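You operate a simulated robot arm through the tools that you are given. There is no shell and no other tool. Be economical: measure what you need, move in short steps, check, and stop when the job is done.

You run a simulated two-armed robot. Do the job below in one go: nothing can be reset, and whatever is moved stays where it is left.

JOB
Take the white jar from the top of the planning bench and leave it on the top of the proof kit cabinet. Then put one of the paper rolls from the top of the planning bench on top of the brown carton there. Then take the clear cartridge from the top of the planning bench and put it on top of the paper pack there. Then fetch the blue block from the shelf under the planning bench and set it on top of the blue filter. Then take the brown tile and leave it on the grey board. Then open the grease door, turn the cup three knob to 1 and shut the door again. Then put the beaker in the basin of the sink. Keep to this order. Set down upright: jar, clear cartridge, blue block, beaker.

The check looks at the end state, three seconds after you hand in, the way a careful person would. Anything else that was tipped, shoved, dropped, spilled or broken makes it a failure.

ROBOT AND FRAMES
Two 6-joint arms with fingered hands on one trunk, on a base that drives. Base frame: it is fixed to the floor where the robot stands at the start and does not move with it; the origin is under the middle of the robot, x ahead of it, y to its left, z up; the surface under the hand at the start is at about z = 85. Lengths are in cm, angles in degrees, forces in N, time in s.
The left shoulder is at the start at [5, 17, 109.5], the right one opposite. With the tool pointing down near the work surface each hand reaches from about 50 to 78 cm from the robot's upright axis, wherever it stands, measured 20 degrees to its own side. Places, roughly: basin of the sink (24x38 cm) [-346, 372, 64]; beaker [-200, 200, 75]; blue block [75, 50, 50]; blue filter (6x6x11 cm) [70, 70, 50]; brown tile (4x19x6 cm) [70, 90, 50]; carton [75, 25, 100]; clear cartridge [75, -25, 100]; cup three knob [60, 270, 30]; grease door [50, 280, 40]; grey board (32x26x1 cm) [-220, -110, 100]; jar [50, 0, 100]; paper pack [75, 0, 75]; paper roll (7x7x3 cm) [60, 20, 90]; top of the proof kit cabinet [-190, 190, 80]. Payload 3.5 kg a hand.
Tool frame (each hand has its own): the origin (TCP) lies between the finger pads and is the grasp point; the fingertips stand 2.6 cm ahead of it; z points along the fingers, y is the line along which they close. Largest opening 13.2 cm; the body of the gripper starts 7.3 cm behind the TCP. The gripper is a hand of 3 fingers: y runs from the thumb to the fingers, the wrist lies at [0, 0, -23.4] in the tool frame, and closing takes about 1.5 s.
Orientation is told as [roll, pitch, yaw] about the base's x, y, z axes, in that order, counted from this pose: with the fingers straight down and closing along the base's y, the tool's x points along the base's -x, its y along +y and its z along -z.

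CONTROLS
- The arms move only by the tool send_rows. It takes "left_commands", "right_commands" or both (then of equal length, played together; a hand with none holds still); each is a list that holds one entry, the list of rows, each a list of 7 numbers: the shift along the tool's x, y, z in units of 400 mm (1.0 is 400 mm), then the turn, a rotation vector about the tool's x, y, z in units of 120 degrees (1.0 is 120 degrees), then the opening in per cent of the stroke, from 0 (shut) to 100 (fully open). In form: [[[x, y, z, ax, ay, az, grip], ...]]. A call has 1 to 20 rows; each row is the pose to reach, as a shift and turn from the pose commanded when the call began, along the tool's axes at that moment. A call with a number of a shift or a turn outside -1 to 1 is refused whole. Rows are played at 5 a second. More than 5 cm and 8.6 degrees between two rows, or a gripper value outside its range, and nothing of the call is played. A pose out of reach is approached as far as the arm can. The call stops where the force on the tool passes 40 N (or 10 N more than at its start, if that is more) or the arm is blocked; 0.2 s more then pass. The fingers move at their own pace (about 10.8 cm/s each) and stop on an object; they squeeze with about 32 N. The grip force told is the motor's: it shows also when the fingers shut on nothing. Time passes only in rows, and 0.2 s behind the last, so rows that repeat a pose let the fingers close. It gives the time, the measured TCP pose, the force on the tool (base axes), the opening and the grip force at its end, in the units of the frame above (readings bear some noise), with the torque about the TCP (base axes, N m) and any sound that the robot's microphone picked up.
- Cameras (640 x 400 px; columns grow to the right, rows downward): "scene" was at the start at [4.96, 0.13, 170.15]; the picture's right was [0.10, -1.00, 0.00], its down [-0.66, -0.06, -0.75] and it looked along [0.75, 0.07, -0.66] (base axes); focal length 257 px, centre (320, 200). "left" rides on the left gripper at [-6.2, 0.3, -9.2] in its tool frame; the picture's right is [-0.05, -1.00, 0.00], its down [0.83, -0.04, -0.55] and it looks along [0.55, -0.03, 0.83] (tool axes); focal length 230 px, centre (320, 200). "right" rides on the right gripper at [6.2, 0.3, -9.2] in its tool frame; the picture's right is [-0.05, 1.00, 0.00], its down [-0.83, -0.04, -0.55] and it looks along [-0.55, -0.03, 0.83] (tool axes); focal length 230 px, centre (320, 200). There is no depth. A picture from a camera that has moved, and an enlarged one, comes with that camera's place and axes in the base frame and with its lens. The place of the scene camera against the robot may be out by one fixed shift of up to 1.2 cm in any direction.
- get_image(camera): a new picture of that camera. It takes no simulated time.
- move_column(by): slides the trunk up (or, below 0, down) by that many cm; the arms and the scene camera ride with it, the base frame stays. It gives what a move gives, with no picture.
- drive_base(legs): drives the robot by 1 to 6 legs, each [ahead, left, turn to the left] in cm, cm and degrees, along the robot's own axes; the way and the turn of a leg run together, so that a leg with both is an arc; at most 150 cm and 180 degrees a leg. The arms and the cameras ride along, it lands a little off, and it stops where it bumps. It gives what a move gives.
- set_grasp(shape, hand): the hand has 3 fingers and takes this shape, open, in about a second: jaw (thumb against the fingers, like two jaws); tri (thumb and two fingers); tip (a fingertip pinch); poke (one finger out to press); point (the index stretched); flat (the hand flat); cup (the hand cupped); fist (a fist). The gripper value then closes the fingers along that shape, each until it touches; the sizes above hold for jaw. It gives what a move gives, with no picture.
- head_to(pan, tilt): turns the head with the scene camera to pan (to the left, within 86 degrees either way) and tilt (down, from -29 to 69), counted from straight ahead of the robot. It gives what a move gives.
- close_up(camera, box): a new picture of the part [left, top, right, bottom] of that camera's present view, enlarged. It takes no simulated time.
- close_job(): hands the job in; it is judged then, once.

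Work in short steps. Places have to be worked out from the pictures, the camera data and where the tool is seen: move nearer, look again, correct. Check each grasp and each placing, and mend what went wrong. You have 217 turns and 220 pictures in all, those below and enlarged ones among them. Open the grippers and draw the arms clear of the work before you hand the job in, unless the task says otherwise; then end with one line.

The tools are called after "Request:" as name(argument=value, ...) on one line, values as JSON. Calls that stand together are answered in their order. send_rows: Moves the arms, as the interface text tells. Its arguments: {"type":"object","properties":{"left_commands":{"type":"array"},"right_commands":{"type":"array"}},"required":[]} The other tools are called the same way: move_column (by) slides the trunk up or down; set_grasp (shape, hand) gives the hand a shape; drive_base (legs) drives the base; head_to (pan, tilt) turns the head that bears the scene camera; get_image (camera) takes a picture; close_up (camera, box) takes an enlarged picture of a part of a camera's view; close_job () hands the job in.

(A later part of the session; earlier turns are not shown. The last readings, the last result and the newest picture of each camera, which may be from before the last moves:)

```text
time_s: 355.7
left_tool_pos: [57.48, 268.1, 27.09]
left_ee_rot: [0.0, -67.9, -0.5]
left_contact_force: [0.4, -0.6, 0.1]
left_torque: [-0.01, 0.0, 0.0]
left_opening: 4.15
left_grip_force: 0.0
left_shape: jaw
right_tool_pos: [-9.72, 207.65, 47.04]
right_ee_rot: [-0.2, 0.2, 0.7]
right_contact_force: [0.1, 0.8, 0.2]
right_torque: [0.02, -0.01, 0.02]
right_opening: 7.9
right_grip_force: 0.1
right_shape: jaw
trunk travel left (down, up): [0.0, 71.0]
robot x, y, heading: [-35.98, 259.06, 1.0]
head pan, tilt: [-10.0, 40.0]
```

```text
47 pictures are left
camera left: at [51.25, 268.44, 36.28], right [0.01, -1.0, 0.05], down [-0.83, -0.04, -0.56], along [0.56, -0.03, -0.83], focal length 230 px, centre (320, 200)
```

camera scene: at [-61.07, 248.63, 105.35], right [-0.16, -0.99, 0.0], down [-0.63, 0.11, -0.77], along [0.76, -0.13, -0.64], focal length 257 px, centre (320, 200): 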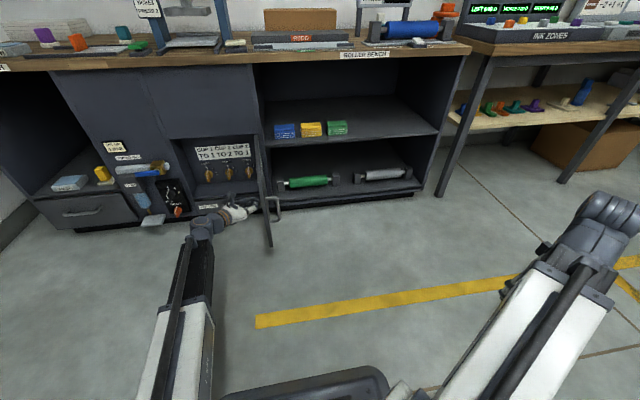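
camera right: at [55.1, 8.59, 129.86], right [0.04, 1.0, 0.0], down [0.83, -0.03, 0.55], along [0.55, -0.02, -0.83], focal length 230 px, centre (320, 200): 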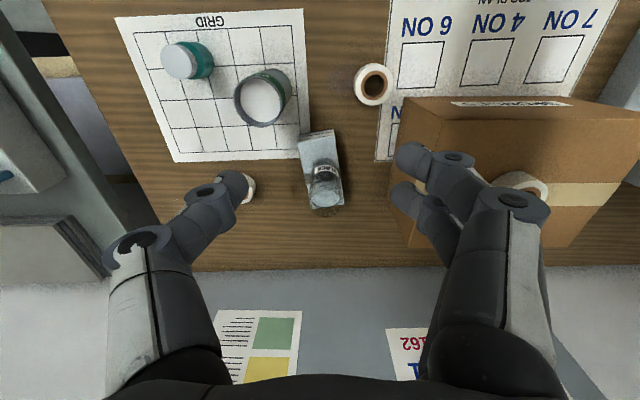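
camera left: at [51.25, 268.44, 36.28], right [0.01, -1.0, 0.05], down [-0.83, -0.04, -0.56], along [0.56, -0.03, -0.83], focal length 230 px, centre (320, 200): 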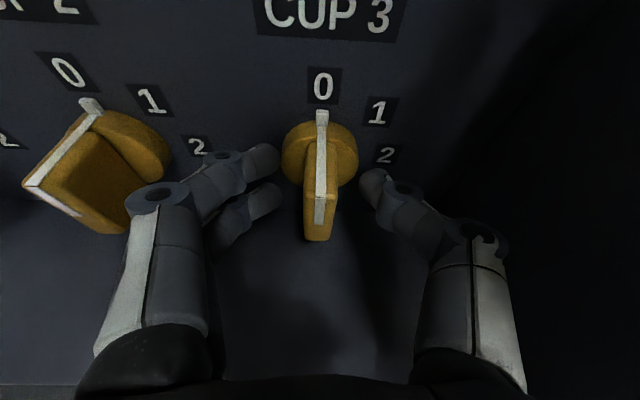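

The blade is right between the finger pads. Close.

Request:
send_rows(left_commands=[[[0, 0, 0, 0, 0, 0, 0], [0, 0, 0, 0, 0, 0, 0], [0, 0, 0, 0, 0, 0, 0], [0, 0, 0, 0, 0, 0, 0], [0, 0, 0, 0, 0, 0, 0]]])

Request:
get_image(camera="left")

```text
time_s: 356.9
left_tool_pos: [57.5, 268.12, 27.0]
left_ee_rot: [0.2, -67.8, -0.4]
left_contact_force: [-13.0, 4.9, -2.8]
left_torque: [0.03, 0.17, -0.27]
left_opening: 2.27
left_grip_force: 31.5
left_shape: jaw
right_tool_pos: [-9.77, 207.66, 47.03]
right_ee_rot: [-0.2, 0.2, 0.7]
right_contact_force: [-0.3, 0.6, -0.1]
right_torque: [-0.02, -0.02, 0.01]
right_opening: 7.86
right_grip_force: 0.1
right_shape: jaw
trunk travel left (down, up): [0.0, 71.0]
robot x, y, heading: [-35.89, 258.85, 0.7]
head pan, tilt: [-10.0, 40.0]
```

```text
46 pictures are left
camera left: at [51.2, 268.49, 36.24], right [0.01, -1.0, 0.05], down [-0.83, -0.04, -0.56], along [0.56, -0.03, -0.83], focal length 230 px, centre (320, 200)
```

left: 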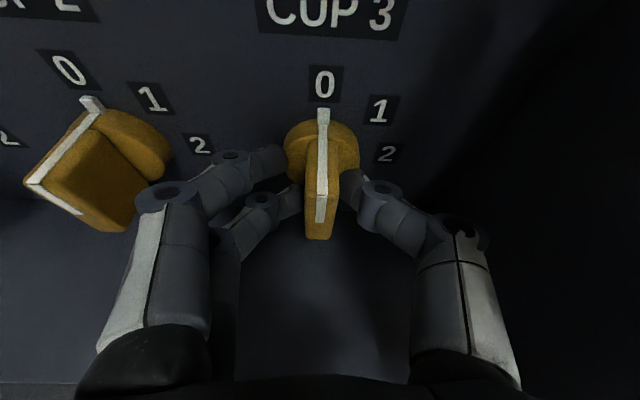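

Gripped. Rotate clockwise 45° about the tool axis.

Request:
send_rows(left_commands=[[[0, 0, 0, 0, 0, 0.0625, 0], [0, 0, 0, 0, 0, 0.125, 0], [0, 0, 0, 0, 0, 0.1875, 0], [0, 0, 0, 0, 0, 0.25, 0], [0, 0, 0, 0, 0, 0.3125, 0], [0, 0, 0, 0, 0, 0.375, 0], [0, 0, 0, 0, 0, 0.375, 0]]])

Request:
get_image(camera="left")

```text
time_s: 358.5
left_tool_pos: [57.4, 268.96, 27.08]
left_ee_rot: [59.9, -40.6, -69.2]
left_contact_force: [-23.5, 30.1, 0.3]
left_torque: [0.06, -0.23, 1.35]
left_opening: 2.16
left_grip_force: 32.2
left_shape: jaw
right_tool_pos: [-9.85, 207.66, 47.22]
right_ee_rot: [-0.2, 0.1, 0.7]
right_contact_force: [-0.7, 0.5, 1.0]
right_torque: [-0.06, 0.01, 0.0]
right_opening: 7.89
right_grip_force: 0.1
right_shape: jaw
trunk travel left (down, up): [0.0, 71.0]
robot x, y, heading: [-36.0, 258.86, 0.6]
head pan, tilt: [-10.0, 40.0]
```

```text
45 pictures are left
camera left: at [50.6, 264.74, 34.9], right [-0.25, -0.74, -0.62], down [-0.75, 0.56, -0.36], along [0.61, 0.37, -0.7], focal length 230 px, centre (320, 200)
```

left: 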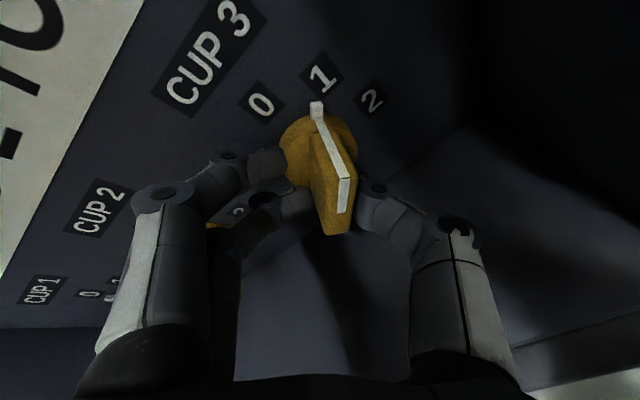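

The pointer is now at "1". Zoom to verify.

Request:
close_up(camera="left", box=[220, 40, 420, 160])

```text
3.20 times, centred on (320, 100) of left
camera zoom: at [50.6, 264.74, 34.9], right [-0.25, -0.74, -0.62], down [-0.75, 0.56, -0.36], along [0.61, 0.37, -0.7], focal length 736 px, centre (320, 520)
```

zoom: 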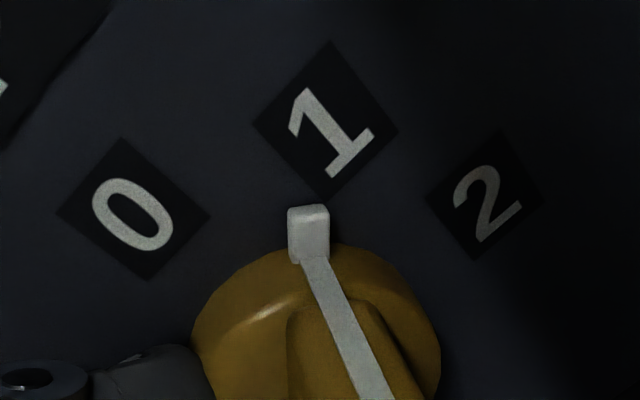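

Points at 1. Open the fingers and check it stays.

Request:
send_rows(left_commands=[[[0, 0, 0, 0, 0, 0.01, 0], [0, 0, 0, 0, 0, 0.01, 35], [0, 0, 0, 0, 0, 0.01, 40], [0, 0, 0, 0, 0, 0.01, 40]]])

Request:
close_up(camera="left", box=[160, 40, 480, 280])

```text
time_s: 359.5
left_tool_pos: [57.6, 267.87, 27.41]
left_ee_rot: [60.9, -39.8, -71.0]
left_contact_force: [-17.3, 1.3, 7.7]
left_torque: [0.07, -0.53, 0.2]
left_opening: 5.19
left_grip_force: 0.1
left_shape: jaw
right_tool_pos: [-10.02, 207.53, 47.17]
right_ee_rot: [-0.3, 0.0, 0.6]
right_contact_force: [0.5, 0.8, -0.1]
right_torque: [0.03, -0.02, 0.0]
right_opening: 7.89
right_grip_force: 0.0
right_shape: jaw
trunk travel left (down, up): [0.0, 71.0]
robot x, y, heading: [-35.92, 259.3, 0.9]
head pan, tilt: [-10.0, 40.0]
```

```text
1.67 times, centred on (320, 160) of left
camera zoom: at [50.52, 263.69, 35.02], right [-0.26, -0.73, -0.64], down [-0.73, 0.58, -0.36], along [0.63, 0.37, -0.69], focal length 384 px, centre (320, 267)
```

zoom: 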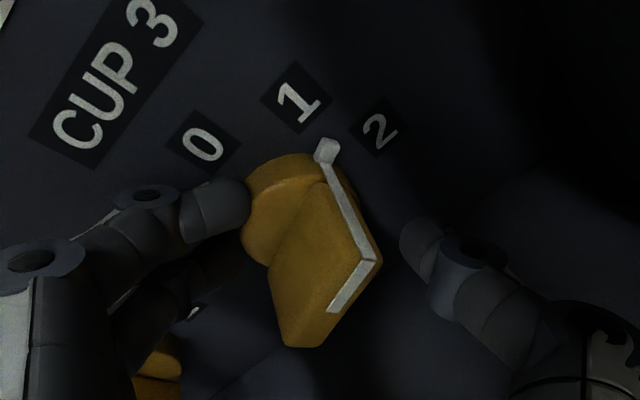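

The knob may have moved on release; withdraw straight back and look squarely.

Request:
send_rows(left_commands=[[[0.016, -0.017, -0.058, 0, 0, 0, 45], [0.032, -0.034, -0.116, 0, 0, 0, 45], [0.049, -0.051, -0.174, 0, 0, 0, 45], [0.065, -0.068, -0.232, 0, 0, 0, 45]]])

Request:
get_image(camera="left")

Request:
close_up(camera="scene", box=[160, 100, 360, 240])

```text
time_s: 360.5
left_tool_pos: [47.51, 268.21, 27.08]
left_ee_rot: [60.6, -39.8, -70.6]
left_contact_force: [-1.1, -0.4, -0.1]
left_torque: [0.01, -0.02, 0.0]
left_opening: 5.9
left_grip_force: 0.0
left_shape: jaw
right_tool_pos: [-9.86, 207.74, 47.13]
right_ee_rot: [-0.1, 0.2, 0.7]
right_contact_force: [-0.4, -0.2, 0.9]
right_torque: [0.0, -0.02, -0.01]
right_opening: 7.86
right_grip_force: 0.1
right_shape: jaw
trunk travel left (down, up): [0.0, 71.0]
robot x, y, heading: [-35.97, 259.1, 0.9]
head pan, tilt: [-10.0, 40.0]
```

```text
42 pictures are left
camera left: at [40.53, 263.99, 34.85], right [-0.26, -0.73, -0.63], down [-0.74, 0.58, -0.35], along [0.62, 0.38, -0.69], focal length 230 px, centre (320, 200)
```

left: 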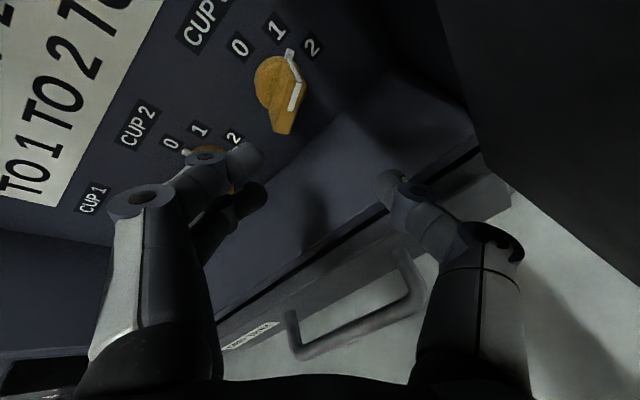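

```text
2.86 times, centred on (260, 170) of scene
camera zoom: at [-30.98, 256.92, 99.35], right [-0.16, -0.99, 0.0], down [-0.63, 0.1, -0.77], along [0.76, -0.12, -0.64], focal length 734 px, centre (491, 286)
```

zoom: 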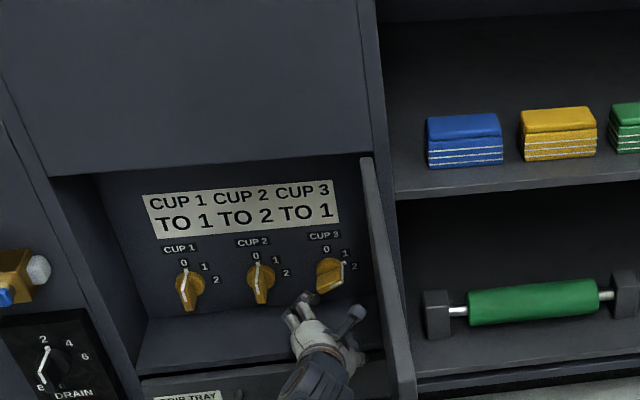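

Request:
close_up(camera="scene", box=[215, 160, 295, 215])

```text
7.27 times, centred on (255, 188) of scene
camera zoom: at [-30.98, 256.92, 99.35], right [-0.16, -0.99, 0.0], down [-0.63, 0.1, -0.77], along [0.76, -0.12, -0.64], focal length 1867 px, centre (793, 291)
```

zoom: 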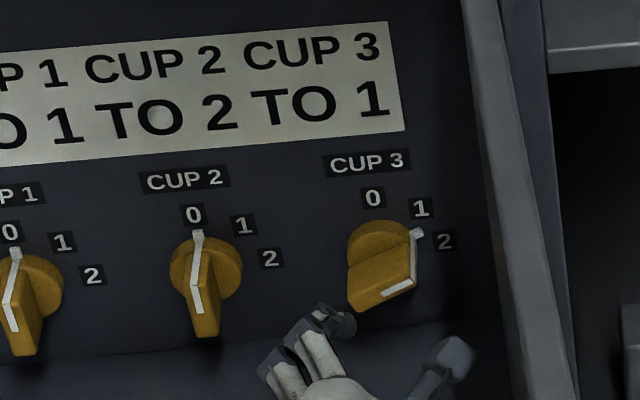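

The knob ended ~20° past 1 (pushed on release). I'll regrip only the blade (hand rolled 20° more, less deep) and turn it back ~21°.

Request:
send_rows(left_commands=[[[0, 0, 0, 0, 0, 0.06, 32], [0, 0, 0, 0, 0, 0.12, 32], [0, 0, 0, 0, 0, 0.167, 32], [-0.018, 0.019, 0.066, 0, 0, 0.167, 32], [-0.036, 0.038, 0.13, 0, 0, 0.167, 32], [-0.052, 0.055, 0.187, 0, 0, 0.167, 32], [-0.052, 0.055, 0.187, 0, 0, 0.167, 32]]])

Request:
get_image(camera="left")

```text
time_s: 362.1
left_tool_pos: [55.53, 268.38, 27.13]
left_ee_rot: [65.9, -21.9, -80.8]
left_contact_force: [0.8, 8.1, -1.6]
left_torque: [-0.47, -0.06, -0.61]
left_opening: 4.26
left_grip_force: 0.0
left_shape: jaw
right_tool_pos: [-9.84, 207.71, 47.14]
right_ee_rot: [-0.2, 0.2, 0.8]
right_contact_force: [-0.1, -0.8, 0.1]
right_torque: [0.03, 0.01, -0.01]
right_opening: 7.86
right_grip_force: 0.1
right_shape: jaw
trunk travel left (down, up): [0.0, 71.0]
robot x, y, heading: [-35.86, 258.78, 0.8]
head pan, tilt: [-10.0, 40.0]
```

```text
39 pictures are left
camera left: at [47.99, 262.9, 33.12], right [-0.34, -0.45, -0.83], down [-0.65, 0.75, -0.14], along [0.68, 0.49, -0.55], focal length 230 px, centre (320, 200)
```

left: 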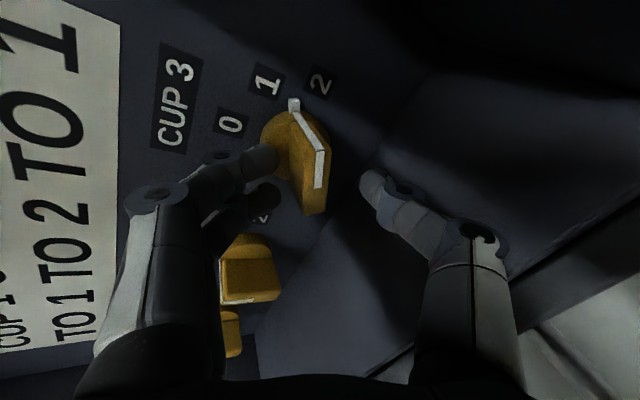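

Blade is between the pads. Close and rotate back 21°, then look before releasing.

Request:
send_rows(left_commands=[[[0, 0, 0, 0, 0, 0, 0], [0, 0, 0, 0, 0, 0, 0], [0, 0, 0, 0, 0, 0, 0], [0, 0, 0, 0, 0, -0.045, 0], [0, 0, 0, 0, 0, -0.09, 0], [0, 0, 0, 0, 0, -0.135, 0], [0, 0, 0, 0, 0, -0.175, 0], [0, 0, 0, 0, 0, -0.175, 0]]])

Request:
get_image(camera="left")

```text
time_s: 363.9
left_tool_pos: [55.52, 268.19, 26.97]
left_ee_rot: [60.1, -40.7, -69.9]
left_contact_force: [5.6, 0.0, -7.0]
left_torque: [0.01, -0.08, -0.06]
left_opening: 1.03
left_grip_force: 31.9
left_shape: jaw
right_tool_pos: [-9.83, 207.66, 47.05]
right_ee_rot: [-0.3, 0.2, 0.7]
right_contact_force: [0.6, 0.1, 0.2]
right_torque: [-0.02, -0.04, 0.0]
right_opening: 7.88
right_grip_force: 0.1
right_shape: jaw
trunk travel left (down, up): [0.0, 71.0]
robot x, y, heading: [-36.04, 259.14, 0.7]
head pan, tilt: [-10.0, 40.0]
```

```text
38 pictures are left
camera left: at [48.65, 264.0, 34.79], right [-0.26, -0.74, -0.62], down [-0.74, 0.57, -0.36], along [0.62, 0.37, -0.69], focal length 230 px, centre (320, 200)
```

left: 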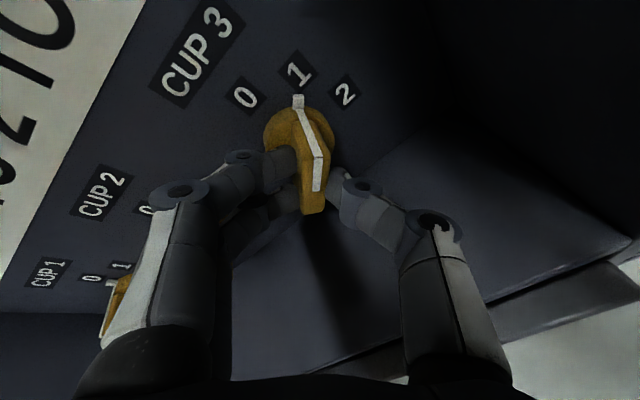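

Blade properly gripped (1.03 cm), pointer exactly on 1, low force. Open and withdraw.

Request:
send_rows(left_commands=[[[0, 0, 0, 0, 0, 0, 10], [0, 0, 0, 0, 0, 0, 18], [0, 0, 0, 0, 0, 0, 25], [0, 0, 0, 0, 0, 0, 28], [0.008, -0.008, -0.029, 0, 0, 0, 28], [0.024, -0.025, -0.087, 0, 0, 0, 28], [0.04, -0.042, -0.145, 0, 0, 0, 28], [0.065, -0.068, -0.232, 0, 0, 0, 28]]])

Request:
close_up(camera="scene", box=[215, 160, 295, 215])

Request:
close_up(camera="left", box=[160, 0, 400, 150])

```text
time_s: 365.7
left_tool_pos: [45.36, 268.3, 27.1]
left_ee_rot: [60.2, -40.7, -69.9]
left_contact_force: [0.6, 0.7, 0.2]
left_torque: [-0.03, 0.0, 0.01]
left_opening: 3.64
left_grip_force: 0.0
left_shape: jaw
right_tool_pos: [-9.78, 207.68, 47.25]
right_ee_rot: [-0.2, 0.2, 0.7]
right_contact_force: [-0.3, -0.1, 0.2]
right_torque: [0.0, 0.0, 0.0]
right_opening: 7.88
right_grip_force: 0.0
right_shape: jaw
trunk travel left (down, up): [0.0, 71.0]
robot x, y, heading: [-36.4, 259.23, 0.7]
head pan, tilt: [-10.0, 40.0]
```

```text
7.27 times, centred on (255, 188) of scene
camera zoom: at [-30.98, 256.92, 99.35], right [-0.16, -0.99, 0.0], down [-0.63, 0.1, -0.77], along [0.76, -0.12, -0.64], focal length 1867 px, centre (793, 291)
```

zoom: 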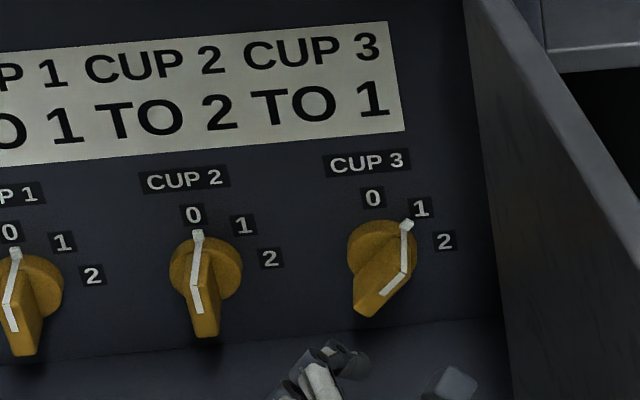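

```text
2.67 times, centred on (280, 75) of left
camera zoom: at [38.36, 264.1, 34.82], right [-0.26, -0.74, -0.62], down [-0.74, 0.56, -0.36], along [0.62, 0.37, -0.69], focal length 614 px, centre (427, 533)
```

zoom: 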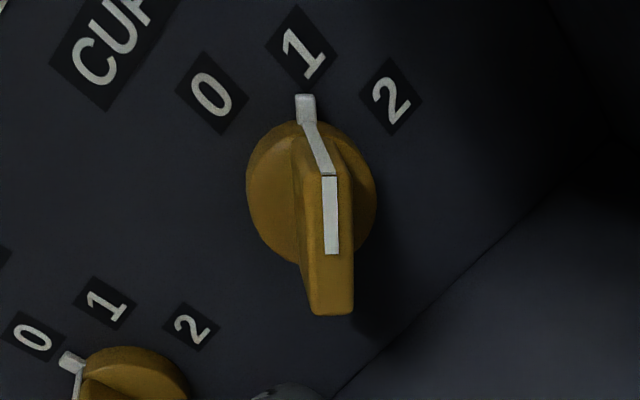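

Knob 3 is at 1, others untouched. Now to shut the door: back out, unroll the hand and close the fingers.

Request:
drive_base(legs=[[-44, 0, 0]])

Request:
send_rows(left_commands=[[[0, 0, 0, 0, 0, -0.065, 0], [0, 0, 0, 0, 0, -0.13, 0], [0, 0, 0, 0, 0, -0.195, 0], [0, 0, 0, 0, 0, -0.26, 0], [0, 0, 0, 0, 0, -0.325, 0], [0, 0, 0, 0, 0, -0.385, 0], [0, 0, 0, 0, 0, -0.385, 0]]])

Request:
get_image(camera="scene")

```text
time_s: 368.4
left_tool_pos: [1.25, 267.65, 26.98]
left_ee_rot: [60.2, -40.7, -69.9]
left_contact_force: [0.2, -1.2, 0.7]
left_torque: [0.02, -0.02, -0.03]
left_opening: 3.65
left_grip_force: 0.0
left_shape: jaw
right_tool_pos: [-53.79, 206.97, 47.23]
right_ee_rot: [-0.2, 0.2, 0.7]
right_contact_force: [-0.5, 0.5, -1.0]
right_torque: [0.02, 0.0, -0.01]
right_opening: 7.86
right_grip_force: 0.1
right_shape: jaw
trunk travel left (down, up): [0.0, 71.0]
robot x, y, heading: [-80.03, 258.3, 0.9]
head pan, tilt: [-10.0, 40.0]
```

```text
time_s: 369.9
left_tool_pos: [1.33, 267.76, 26.98]
left_ee_rot: [-2.6, -67.8, 2.3]
left_contact_force: [0.1, 0.9, -0.6]
left_torque: [-0.01, 0.0, 0.0]
left_opening: 0.0
left_grip_force: 32.4
left_shape: jaw
right_tool_pos: [-53.74, 207.03, 47.01]
right_ee_rot: [-0.2, 0.2, 0.7]
right_contact_force: [-0.1, -0.2, -0.3]
right_torque: [0.0, -0.01, -0.01]
right_opening: 7.85
right_grip_force: 0.0
right_shape: jaw
trunk travel left (down, up): [0.0, 71.0]
robot x, y, heading: [-79.95, 258.44, 0.8]
head pan, tilt: [-10.0, 40.0]
```

```text
35 pictures are left
camera scene: at [-74.97, 256.28, 99.35], right [-0.16, -0.99, 0.0], down [-0.63, 0.1, -0.77], along [0.76, -0.12, -0.64], focal length 257 px, centre (320, 200)
```

scene: 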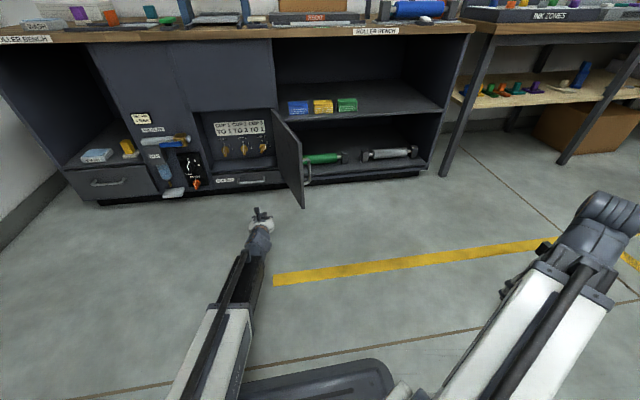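

Door at ≈106°. Raise 8 cm, go round its outer side, and push it to the left.

Request:
move_column(by=8)

Request:
drive_base(legs=[[0, -42, 0], [28, 0, 0], [0, 28, 0], [0, 20, 0]])

Request:
get_image(camera="scene")

```text
time_s: 371.1
left_tool_pos: [1.3, 267.7, 35.03]
left_ee_rot: [-2.2, -67.9, 2.2]
left_contact_force: [-0.8, 0.1, -0.5]
left_torque: [0.0, -0.01, 0.01]
left_opening: 0.02
left_grip_force: 31.9
left_shape: jaw
right_tool_pos: [-53.69, 207.09, 55.19]
right_ee_rot: [-0.1, 0.3, 0.7]
right_contact_force: [0.2, -0.4, 0.1]
right_torque: [0.03, 0.01, 0.02]
right_opening: 7.86
right_grip_force: 0.0
right_shape: jaw
trunk travel left (down, up): [-8.0, 63.0]
robot x, y, heading: [-79.8, 258.36, 1.4]
head pan, tilt: [-10.0, 40.0]
```

```text
time_s: 378.0
left_tool_pos: [29.18, 274.77, 34.89]
left_ee_rot: [-2.4, -67.8, 2.2]
left_contact_force: [-0.6, -0.3, -0.8]
left_torque: [0.03, 0.0, 0.03]
left_opening: 0.0
left_grip_force: 32.1
left_shape: jaw
right_tool_pos: [-25.76, 213.93, 55.04]
right_ee_rot: [-0.2, 0.3, 0.7]
right_contact_force: [0.4, 0.5, 0.1]
right_torque: [0.03, -0.02, 0.02]
right_opening: 7.88
right_grip_force: 0.0
right_shape: jaw
trunk travel left (down, up): [-8.0, 63.0]
robot x, y, heading: [-52.1, 265.55, 1.0]
head pan, tilt: [-10.0, 40.0]
```

```text
34 pictures are left
camera scene: at [-47.02, 263.22, 107.35], right [-0.16, -0.99, 0.0], down [-0.63, 0.1, -0.77], along [0.76, -0.12, -0.64], focal length 257 px, centre (320, 200)
```

scene: 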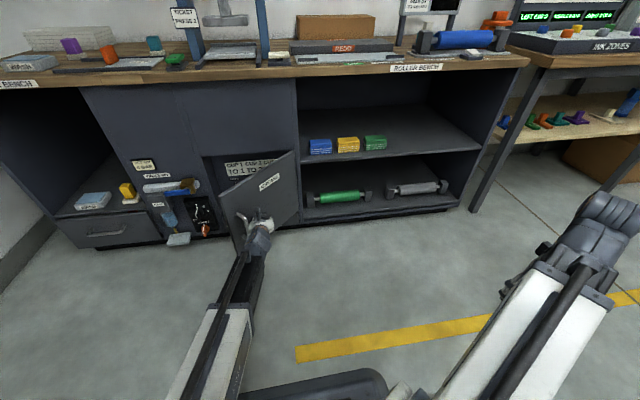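

Door is down to ~40°. Push forward to close it.

Request:
drive_base(legs=[[6, 7, 0], [10, 0, 0], [6, 0, 0]])

Request:
get_image(camera="scene")

```text
time_s: 380.3
left_tool_pos: [46.1, 281.91, 34.71]
left_ee_rot: [-2.0, -67.4, 1.9]
left_contact_force: [-14.1, -1.6, 2.0]
left_torque: [0.01, -0.13, -0.15]
left_opening: 0.0
left_grip_force: 32.1
left_shape: jaw
right_tool_pos: [-8.73, 221.31, 55.18]
right_ee_rot: [-0.2, 0.2, 0.6]
right_contact_force: [-0.4, 1.0, 0.7]
right_torque: [-0.01, 0.01, 0.0]
right_opening: 7.89
right_grip_force: 0.1
right_shape: jaw
trunk travel left (down, up): [-8.0, 63.0]
robot x, y, heading: [-34.63, 272.6, 0.8]
head pan, tilt: [-10.0, 40.0]
stopped in leg 3: the force on the tool passed its limit at 74 N (the readings are from after the stop); the commanded pose is now the measured one
```

```text
33 pictures are left
camera scene: at [-29.89, 270.6, 107.36], right [-0.16, -0.99, 0.0], down [-0.63, 0.1, -0.77], along [0.76, -0.12, -0.64], focal length 257 px, centre (320, 200)
```

scene: 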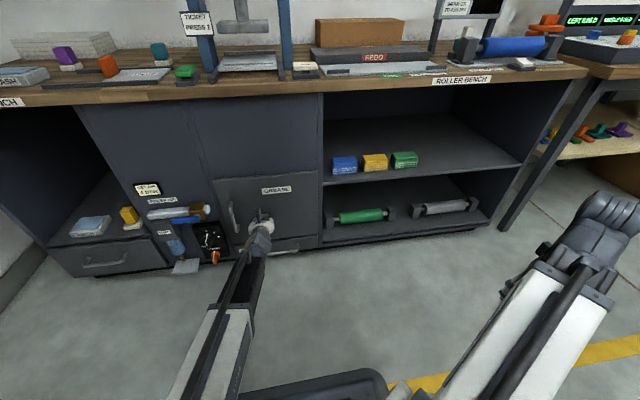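

Door appears shut (hard stop). Back off and verify.

Request:
drive_base(legs=[[-30, 0, 0]])

Request:
close_up(camera="scene", box=[150, 120, 350, 260])

```text
time_s: 382.3
left_tool_pos: [15.88, 281.34, 34.7]
left_ee_rot: [-2.3, -67.5, 1.9]
left_contact_force: [0.7, -0.3, -0.6]
left_torque: [0.01, -0.01, 0.0]
left_opening: 0.0
left_grip_force: 31.5
left_shape: jaw
right_tool_pos: [-39.0, 220.92, 55.04]
right_ee_rot: [-0.1, 0.3, 0.5]
right_contact_force: [0.3, 0.0, 0.0]
right_torque: [-0.02, 0.01, -0.01]
right_opening: 7.87
right_grip_force: 0.0
right_shape: jaw
trunk travel left (down, up): [-8.0, 63.0]
robot x, y, heading: [-65.17, 272.59, 0.7]
head pan, tilt: [-10.0, 40.0]
```

```text
2.86 times, centred on (250, 190) of scene
camera zoom: at [-60.05, 270.21, 107.35], right [-0.16, -0.99, 0.0], down [-0.63, 0.1, -0.77], along [0.76, -0.12, -0.64], focal length 734 px, centre (520, 229)
```

zoom: 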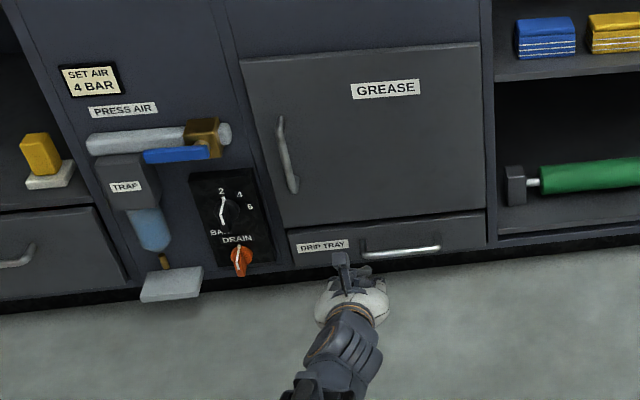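

Door is shut flush. Raise the trunk and bring both hands to normal poses.

Request:
move_column(by=40)

Request:
move_column(by=23)

Request:
send_rows(left_commands=[[[0.026, 0.02, -0.064, 0, 0.0625, 0, 30], [0.053, 0.04, -0.128, 0, 0.125, 0, 30], [0.08, 0.06, -0.192, 0, 0.1875, 0, 30], [0.106, 0.08, -0.256, 0, 0.25, 0, 30], [0.133, 0.1, -0.32, 0, 0.3125, 0, 30], [0.16, 0.12, -0.384, 0, 0.375, 0, 30], [0.186, 0.14, -0.448, 0, 0.4375, 0, 30], [0.212, 0.16, -0.512, 0, 0.5, 0, 30], [0.239, 0.18, -0.5775, 0, 0.5625, 0, 30], [0.239, 0.18, -0.5775, 0, 0.5625, 0, 30]]], right_commands=[[[-0.07, 0.079, 0, 0, 0, 0, 60], [-0.14, 0.158, 0, 0, 0, 0, 60], [-0.21, 0.237, 0, 0, 0, 0, 60], [-0.28, 0.316, 0, 0, 0, 0, 60], [-0.35, 0.395, 0, 0, 0, 0, 60], [-0.42, 0.474, 0, 0, 0, 0, 60], [-0.49, 0.553, 0, 0, 0, 0, 60], [-0.56, 0.632, 0, 0, 0, 0, 60], [-0.63, 0.711, 0, 0, 0, 0, 60], [-0.7, 0.79, 0, 0, 0, 0, 100]]])

```text
time_s: 386.1
left_tool_pos: [16.09, 281.27, 74.82]
left_ee_rot: [-2.3, -67.5, 1.9]
left_contact_force: [-0.4, -0.5, 0.5]
left_torque: [0.0, -0.02, 0.0]
left_opening: 0.0
left_grip_force: 32.2
left_shape: jaw
right_tool_pos: [-39.0, 220.96, 95.16]
right_ee_rot: [-0.3, 0.3, 0.5]
right_contact_force: [0.3, 0.1, -0.7]
right_torque: [0.02, -0.03, -0.02]
right_opening: 7.89
right_grip_force: 0.0
right_shape: jaw
trunk travel left (down, up): [-48.0, 23.0]
robot x, y, heading: [-64.74, 272.24, 0.2]
head pan, tilt: [-10.0, 40.0]
```

```text
time_s: 388.6
left_tool_pos: [15.94, 281.24, 97.75]
left_ee_rot: [-2.0, -67.5, 1.9]
left_contact_force: [-0.2, 0.1, -0.4]
left_torque: [0.0, 0.0, 0.05]
left_opening: 0.01
left_grip_force: 32.1
left_shape: jaw
right_tool_pos: [-39.01, 220.84, 118.15]
right_ee_rot: [-0.2, 0.2, 0.5]
right_contact_force: [0.0, 0.6, -0.7]
right_torque: [-0.03, -0.01, -0.02]
right_opening: 7.84
right_grip_force: 0.1
right_shape: jaw
trunk travel left (down, up): [-71.0, 0.0]
robot x, y, heading: [-64.9, 272.24, 0.8]
head pan, tilt: [-10.0, 40.0]
```

```text
time_s: 390.8
left_tool_pos: [-9.03, 288.85, 97.81]
left_ee_rot: [-0.8, 0.1, -0.1]
left_contact_force: [0.3, 1.3, -0.6]
left_torque: [0.04, -0.01, 0.0]
left_opening: 3.93
left_grip_force: 0.0
left_shape: jaw
right_tool_pos: [-11.42, 252.57, 118.12]
right_ee_rot: [-0.1, 0.2, 0.4]
right_contact_force: [-0.5, -0.4, 0.4]
right_torque: [0.0, -0.04, -0.01]
right_opening: 13.18
right_grip_force: 0.0
right_shape: jaw
right hand out of reach, approached as far as the arm can: row 1, 2, 3, 4
trunk travel left (down, up): [-71.0, 0.0]
robot x, y, heading: [-65.37, 272.38, 0.7]
head pan, tilt: [-10.0, 40.0]
```

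Turn around and drive to the cabinet for the beaker.

Request:
drive_base(legs=[[0, 0, 179.3], [0, 85, 0], [40, 0, 0]])

Request:
head_to(pan=-10, tilt=45)

Request:
get_image(camera="right")

Request:
get_image(camera="scene")

```text
time_s: 404.7
left_tool_pos: [-161.83, 172.42, 97.75]
left_ee_rot: [-0.8, 0.0, 178.5]
left_contact_force: [-0.4, 0.2, 0.3]
left_torque: [-0.02, -0.02, -0.03]
left_opening: 3.96
left_grip_force: 0.1
left_shape: jaw
right_tool_pos: [-158.81, 208.47, 118.1]
right_ee_rot: [-0.3, 0.3, 179.1]
right_contact_force: [0.6, -0.3, 0.0]
right_torque: [-0.03, 0.01, -0.01]
right_opening: 13.18
right_grip_force: 0.0
right_shape: jaw
trunk travel left (down, up): [-71.0, 0.0]
robot x, y, heading: [-105.83, 187.31, 179.3]
head pan, tilt: [-10.0, 40.0]
```

```text
time_s: 405.4
left_tool_pos: [-161.91, 172.49, 97.69]
left_ee_rot: [-0.8, 0.1, 178.5]
left_contact_force: [0.5, -0.3, 0.9]
left_torque: [-0.02, 0.0, 0.0]
left_opening: 3.94
left_grip_force: 0.0
left_shape: jaw
right_tool_pos: [-158.71, 208.6, 118.08]
right_ee_rot: [-0.1, 0.2, 179.1]
right_contact_force: [0.8, -0.6, -0.5]
right_torque: [-0.02, 0.0, -0.02]
right_opening: 13.2
right_grip_force: 0.0
right_shape: jaw
trunk travel left (down, up): [-71.0, 0.0]
robot x, y, heading: [-105.59, 187.62, 179.1]
head pan, tilt: [-10.0, 45.0]
```

```text
31 pictures are left
camera right: at [-152.48, 208.11, 127.38], right [-0.07, -1.0, 0.0], down [-0.83, 0.05, 0.55], along [-0.55, 0.04, -0.83], focal length 230 px, centre (320, 200)
```

right: 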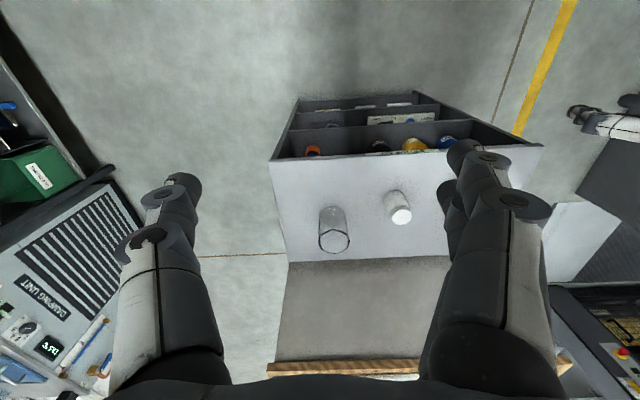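

```text
30 pictures are left
camera scene: at [-108.96, 188.2, 169.63], right [0.19, 0.98, 0.0], down [0.69, -0.13, -0.71], along [-0.69, 0.13, -0.71], focal length 257 px, centre (320, 200)
```

scene: 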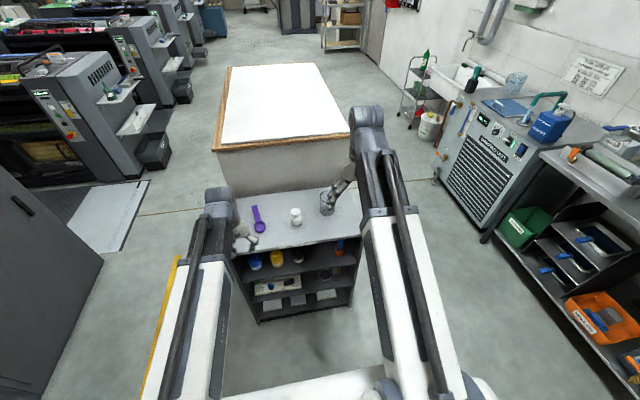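

Beaker at ≈[-187.8,207], rim z≈91, ⌀≈6.5. Drive ahead 22 cm and re-look.

Request:
drive_base(legs=[[22, 0, 0]])

Request:
send_rows(right_commands=[[[-0.05, -0.01, 0.08, 0, 0, 0, 80], [-0.1, -0.02, 0.16, 0, 0, 0, 78], [-0.15, -0.03, 0.24, 0, 0, 0, 76], [-0.17, -0.03, 0.32, 0, 0, 0, 76], [-0.17, -0.03, 0.32, 0, 0, 0, 76]]])

Request:
get_image(camera="right")

```text
time_s: 407.1
left_tool_pos: [-184.57, 172.73, 97.74]
left_ee_rot: [-0.7, 0.1, 178.6]
left_contact_force: [0.3, 0.5, -1.1]
left_torque: [0.0, 0.0, 0.0]
left_opening: 3.91
left_grip_force: 0.0
left_shape: jaw
right_tool_pos: [-181.26, 208.73, 118.05]
right_ee_rot: [-0.1, 0.1, 179.1]
right_contact_force: [-0.9, -0.2, 0.4]
right_torque: [-0.01, -0.01, 0.01]
right_opening: 13.2
right_grip_force: 0.0
right_shape: jaw
trunk travel left (down, up): [-71.0, 0.0]
robot x, y, heading: [-128.11, 188.01, 179.2]
head pan, tilt: [-10.0, 45.0]
```

```text
time_s: 408.3
left_tool_pos: [-184.38, 172.68, 97.84]
left_ee_rot: [-0.8, -0.1, 178.5]
left_contact_force: [0.3, 0.2, 0.1]
left_torque: [0.0, -0.03, 0.02]
left_opening: 3.95
left_grip_force: 0.0
left_shape: jaw
right_tool_pos: [-187.91, 210.1, 105.12]
right_ee_rot: [-0.3, 0.1, 179.1]
right_contact_force: [-0.6, -0.5, 0.0]
right_torque: [0.0, 0.0, 0.02]
right_opening: 10.04
right_grip_force: 0.1
right_shape: jaw
trunk travel left (down, up): [-71.0, 0.0]
robot x, y, heading: [-128.18, 187.71, 179.3]
head pan, tilt: [-10.0, 45.0]
```

```text
29 pictures are left
camera right: at [-181.79, 209.69, 114.5], right [-0.07, -1.0, 0.0], down [-0.83, 0.05, 0.55], along [-0.55, 0.04, -0.83], focal length 230 px, centre (320, 200)
```

right: 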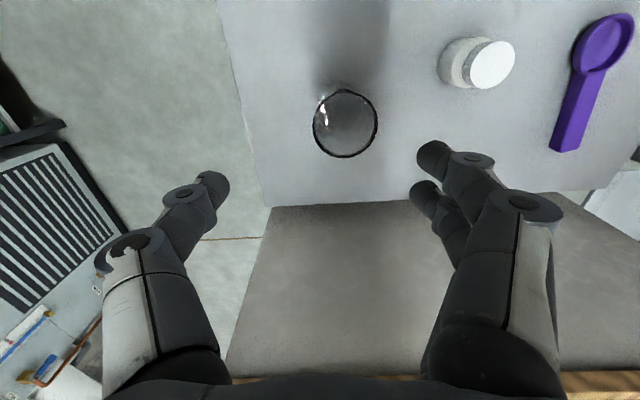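

Beaker centre [-188.3,207.7]. Align and descend to z≈95, check, then to 86.5.

Request:
send_rows(right_commands=[[[-0.01, 0.06, 0.05, 0, 0, 0, 76], [-0.01, 0.06, 0.15, 0, 0, 0, 76], [-0.01, 0.06, 0.22, 0, 0, 0, 76], [-0.01, 0.06, 0.22, 0, 0, 0, 76]]])

Request:
get_image(camera="right")

```text
time_s: 409.3
left_tool_pos: [-184.47, 172.83, 97.73]
left_ee_rot: [-0.8, 0.0, 178.5]
left_contact_force: [0.2, -0.2, 0.1]
left_torque: [-0.01, -0.02, -0.01]
left_opening: 3.92
left_grip_force: 0.1
left_shape: jaw
right_tool_pos: [-188.43, 207.8, 96.46]
right_ee_rot: [-0.2, 0.2, 179.1]
right_contact_force: [0.8, -0.7, 0.3]
right_torque: [0.0, 0.02, 0.01]
right_opening: 10.06
right_grip_force: 0.1
right_shape: jaw
trunk travel left (down, up): [-71.0, 0.0]
robot x, y, heading: [-128.0, 187.76, 179.2]
head pan, tilt: [-10.0, 45.0]
```

```text
28 pictures are left
camera right: at [-182.18, 207.45, 105.74], right [-0.07, -1.0, 0.0], down [-0.83, 0.05, 0.55], along [-0.55, 0.04, -0.83], focal length 230 px, centre (320, 200)
```

right: 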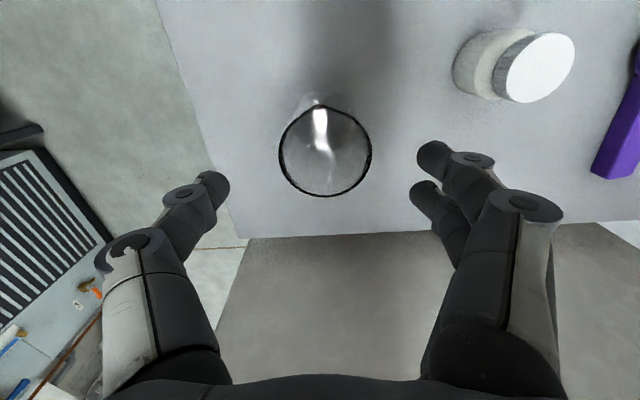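

Centred. Descend to 86.4 and close.

Request:
send_rows(right_commands=[[[0, 0, 0.08, 0, 0, 0, 76], [0, 0, 0.16, 0, 0, 0, 76], [0, 0, 0.22, 0, 0, 0, 76], [0, 0, 0.252, 0, 0, 0, 76], [0, 0, 0.252, 0, 0, 0, 50], [0, 0, 0.252, 0, 0, 0, 30], [0, 0, 0.252, 0, 0, 0, 0], [0, 0, 0.252, 0, 0, 0, 0], [0, 0, 0.252, 0, 0, 0, 0], [0, 0, 0.252, 0, 0, 0, 0], [0, 0, 0.252, 0, 0, 0, 0]]])

Request:
get_image(camera="right")

```text
time_s: 411.7
left_tool_pos: [-184.44, 172.73, 97.71]
left_ee_rot: [-0.8, 0.0, 178.5]
left_contact_force: [-0.2, -0.2, 0.0]
left_torque: [-0.02, 0.01, 0.01]
left_opening: 3.94
left_grip_force: 0.1
left_shape: jaw
right_tool_pos: [-188.32, 207.86, 86.18]
right_ee_rot: [-0.1, 0.2, 179.1]
right_contact_force: [-0.2, 0.0, 0.2]
right_torque: [0.0, -0.02, 0.03]
right_opening: 5.7
right_grip_force: 31.8
right_shape: jaw
trunk travel left (down, up): [-71.0, 0.0]
robot x, y, heading: [-128.09, 187.9, 179.0]
head pan, tilt: [-10.0, 45.0]
```

```text
27 pictures are left
camera right: at [-182.06, 207.51, 95.59], right [-0.07, -1.0, 0.0], down [-0.83, 0.05, 0.55], along [-0.55, 0.04, -0.83], focal length 230 px, centre (320, 200)
```

right: 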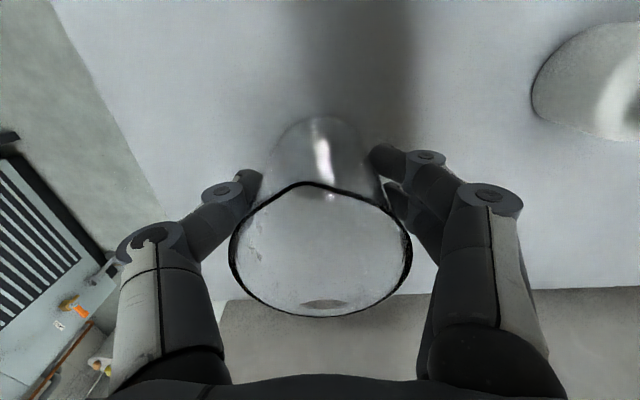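

Beaker gripped (5.7). Lift it clear.

Request:
send_rows(right_commands=[[[0, 0, -0.05, 0, 0, 0, 0], [0, 0, -0.12, 0, 0, 0, 0], [0, 0, -0.22, 0, 0, 0, 0], [0, 0, -0.32, 0, 0, 0, 0], [0, 0, -0.42, 0, 0, 0, 0], [0, 0, -0.52, 0, 0, 0, 0], [0, 0, -0.62, 0, 0, 0, 0], [0, 0, -0.72, 0, 0, 0, 0], [0, 0, -0.8, 0, 0, 0, 0], [0, 0, -0.8, 0, 0, 0, 0]]], left_commands=[[[0, 0, -0.05, 0, 0, 0, 30], [0, 0, -0.1, 0, 0, 0, 30], [0, 0, -0.15, 0, 0, 0, 30], [0, 0, -0.2, 0, 0, 0, 30], [0, 0, -0.25, 0, 0, 0, 30], [0, 0, -0.3, 0, 0, 0, 30], [0, 0, -0.35, 0, 0, 0, 30], [0, 0, -0.4, 0, 0, 0, 30], [0, 0, -0.45, 0, 0, 0, 30], [0, 0, -0.45, 0, 0, 0, 30]]])

```text
time_s: 413.9
left_tool_pos: [-184.46, 172.76, 115.92]
left_ee_rot: [-0.8, 0.0, 178.4]
left_contact_force: [0.2, -0.3, 0.1]
left_torque: [-0.01, 0.01, 0.02]
left_opening: 3.92
left_grip_force: 0.0
left_shape: jaw
right_tool_pos: [-188.33, 207.73, 118.33]
right_ee_rot: [-0.2, 0.3, 179.0]
right_contact_force: [0.1, 0.2, -1.1]
right_torque: [0.02, -0.04, -0.02]
right_opening: 5.7
right_grip_force: 31.8
right_shape: jaw
trunk travel left (down, up): [-71.0, 0.0]
robot x, y, heading: [-128.19, 187.9, 179.2]
head pan, tilt: [-10.0, 45.0]
```

Lifted and held. Back away, go round via y≈285, and look toward the sink.

Request:
drive_base(legs=[[-40, 0, 0], [0, -97, 0], [110, 0, 0]])

Request:
head_to(pan=-40, tilt=30)

Request:
get_image(camera="scene")

```text
time_s: 426.2
left_tool_pos: [-252.64, 268.56, 115.77]
left_ee_rot: [-0.9, 0.0, 178.8]
left_contact_force: [-0.4, 1.0, -0.6]
left_torque: [0.02, -0.02, 0.01]
left_opening: 3.92
left_grip_force: 0.0
left_shape: jaw
right_tool_pos: [-256.85, 303.74, 118.39]
right_ee_rot: [-0.2, 0.2, 179.5]
right_contact_force: [0.1, -0.5, -0.5]
right_torque: [0.0, 0.0, 0.01]
right_opening: 5.68
right_grip_force: 32.0
right_shape: jaw
trunk travel left (down, up): [-71.0, 0.0]
robot x, y, heading: [-196.32, 284.42, 179.9]
head pan, tilt: [-10.0, 45.0]
```

```text
time_s: 427.1
left_tool_pos: [-252.61, 268.49, 115.82]
left_ee_rot: [-0.8, 0.0, 178.8]
left_contact_force: [0.0, -0.6, 0.5]
left_torque: [0.02, -0.01, 0.0]
left_opening: 3.93
left_grip_force: 0.2
left_shape: jaw
right_tool_pos: [-256.67, 303.56, 118.3]
right_ee_rot: [-0.1, 0.1, 179.5]
right_contact_force: [-0.6, -0.3, -1.1]
right_torque: [0.01, 0.0, 0.02]
right_opening: 5.68
right_grip_force: 31.8
right_shape: jaw
trunk travel left (down, up): [-71.0, 0.0]
robot x, y, heading: [-196.53, 284.06, 179.4]
head pan, tilt: [-40.0, 30.0]
```

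```text
26 pictures are left
camera scene: at [-198.75, 289.27, 171.88], right [0.65, 0.76, 0.0], down [0.38, -0.32, -0.87], along [-0.66, 0.56, -0.5], focal length 257 px, centre (320, 200)
```

scene: 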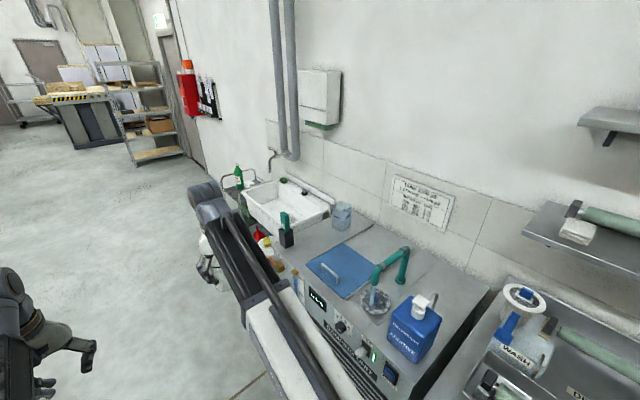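

Request:
close_up(camera="scene", box=[180, 120, 380, 280])

```text
2.50 times, centred on (280, 200) of scene
camera zoom: at [-198.75, 289.27, 171.88], right [0.65, 0.76, 0.0], down [0.38, -0.32, -0.87], along [-0.66, 0.56, -0.5], focal length 642 px, centre (420, 200)
```

zoom: 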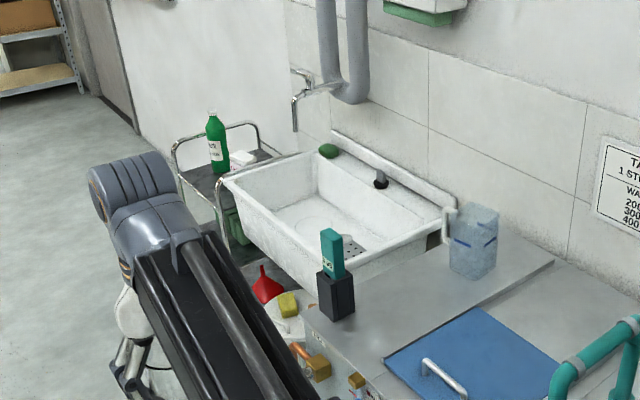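

The sink: centre ≈[-343,373], rim ≈76–80, trolley on its left, faucet at its back-left. Drive to x≈-362, y≈275 and turn to face it.

Request:
drive_base(legs=[[83, 5, 0], [82, 5, 0], [0, 0, -89.5]])

Request:
head_to(pan=-10, tilt=42)

Request:
get_image(camera="scene")

Request:
get_image(camera="right")

```text
time_s: 439.3
left_tool_pos: [-376.94, 332.3, 115.87]
left_ee_rot: [-0.8, 0.0, 89.1]
left_contact_force: [-0.3, 0.8, -0.2]
left_torque: [0.03, 0.0, 0.02]
left_opening: 3.94
left_grip_force: 0.0
left_shape: jaw
right_tool_pos: [-341.86, 336.53, 118.34]
right_ee_rot: [-0.2, 0.2, 89.7]
right_contact_force: [-0.5, 0.3, -0.8]
right_torque: [-0.03, -0.01, 0.02]
right_opening: 5.67
right_grip_force: 32.5
right_shape: jaw
trunk travel left (down, up): [-71.0, 0.0]
robot x, y, heading: [-361.15, 276.17, 90.0]
head pan, tilt: [-40.0, 30.0]
```

```text
time_s: 440.3
left_tool_pos: [-377.01, 332.36, 115.86]
left_ee_rot: [-0.8, 0.0, 89.1]
left_contact_force: [0.6, -0.3, -0.1]
left_torque: [-0.01, 0.0, -0.01]
left_opening: 3.94
left_grip_force: 0.1
left_shape: jaw
right_tool_pos: [-341.96, 336.63, 118.34]
right_ee_rot: [-0.2, 0.2, 89.8]
right_contact_force: [0.7, 0.2, 0.1]
right_torque: [-0.03, -0.01, -0.03]
right_opening: 5.7
right_grip_force: 31.9
right_shape: jaw
trunk travel left (down, up): [-71.0, 0.0]
robot x, y, heading: [-361.15, 276.35, 89.7]
head pan, tilt: [-10.0, 42.0]
```

```text
24 pictures are left
camera scene: at [-359.15, 279.72, 170.06], right [0.98, -0.18, 0.0], down [-0.12, -0.66, -0.74], along [0.13, 0.73, -0.67], focal length 257 px, centre (320, 200)
```

scene: 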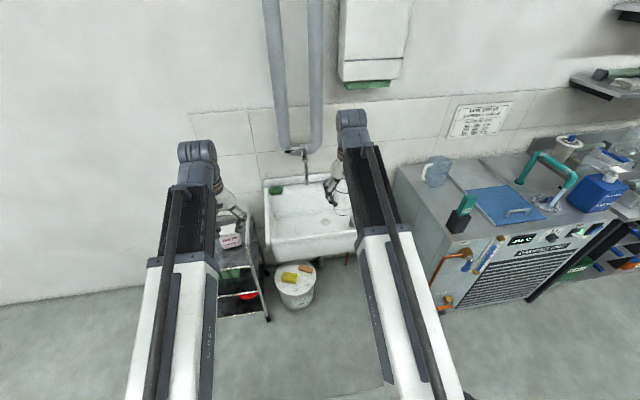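

```text
23 pictures are left
camera right: at [-342.29, 330.57, 127.61], right [-1.0, 0.06, 0.0], down [0.04, 0.83, 0.55], along [0.03, 0.55, -0.83], focal length 230 px, centre (320, 200)
```

right: 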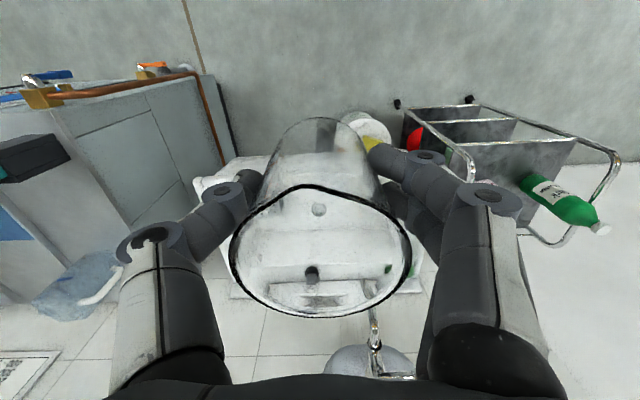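

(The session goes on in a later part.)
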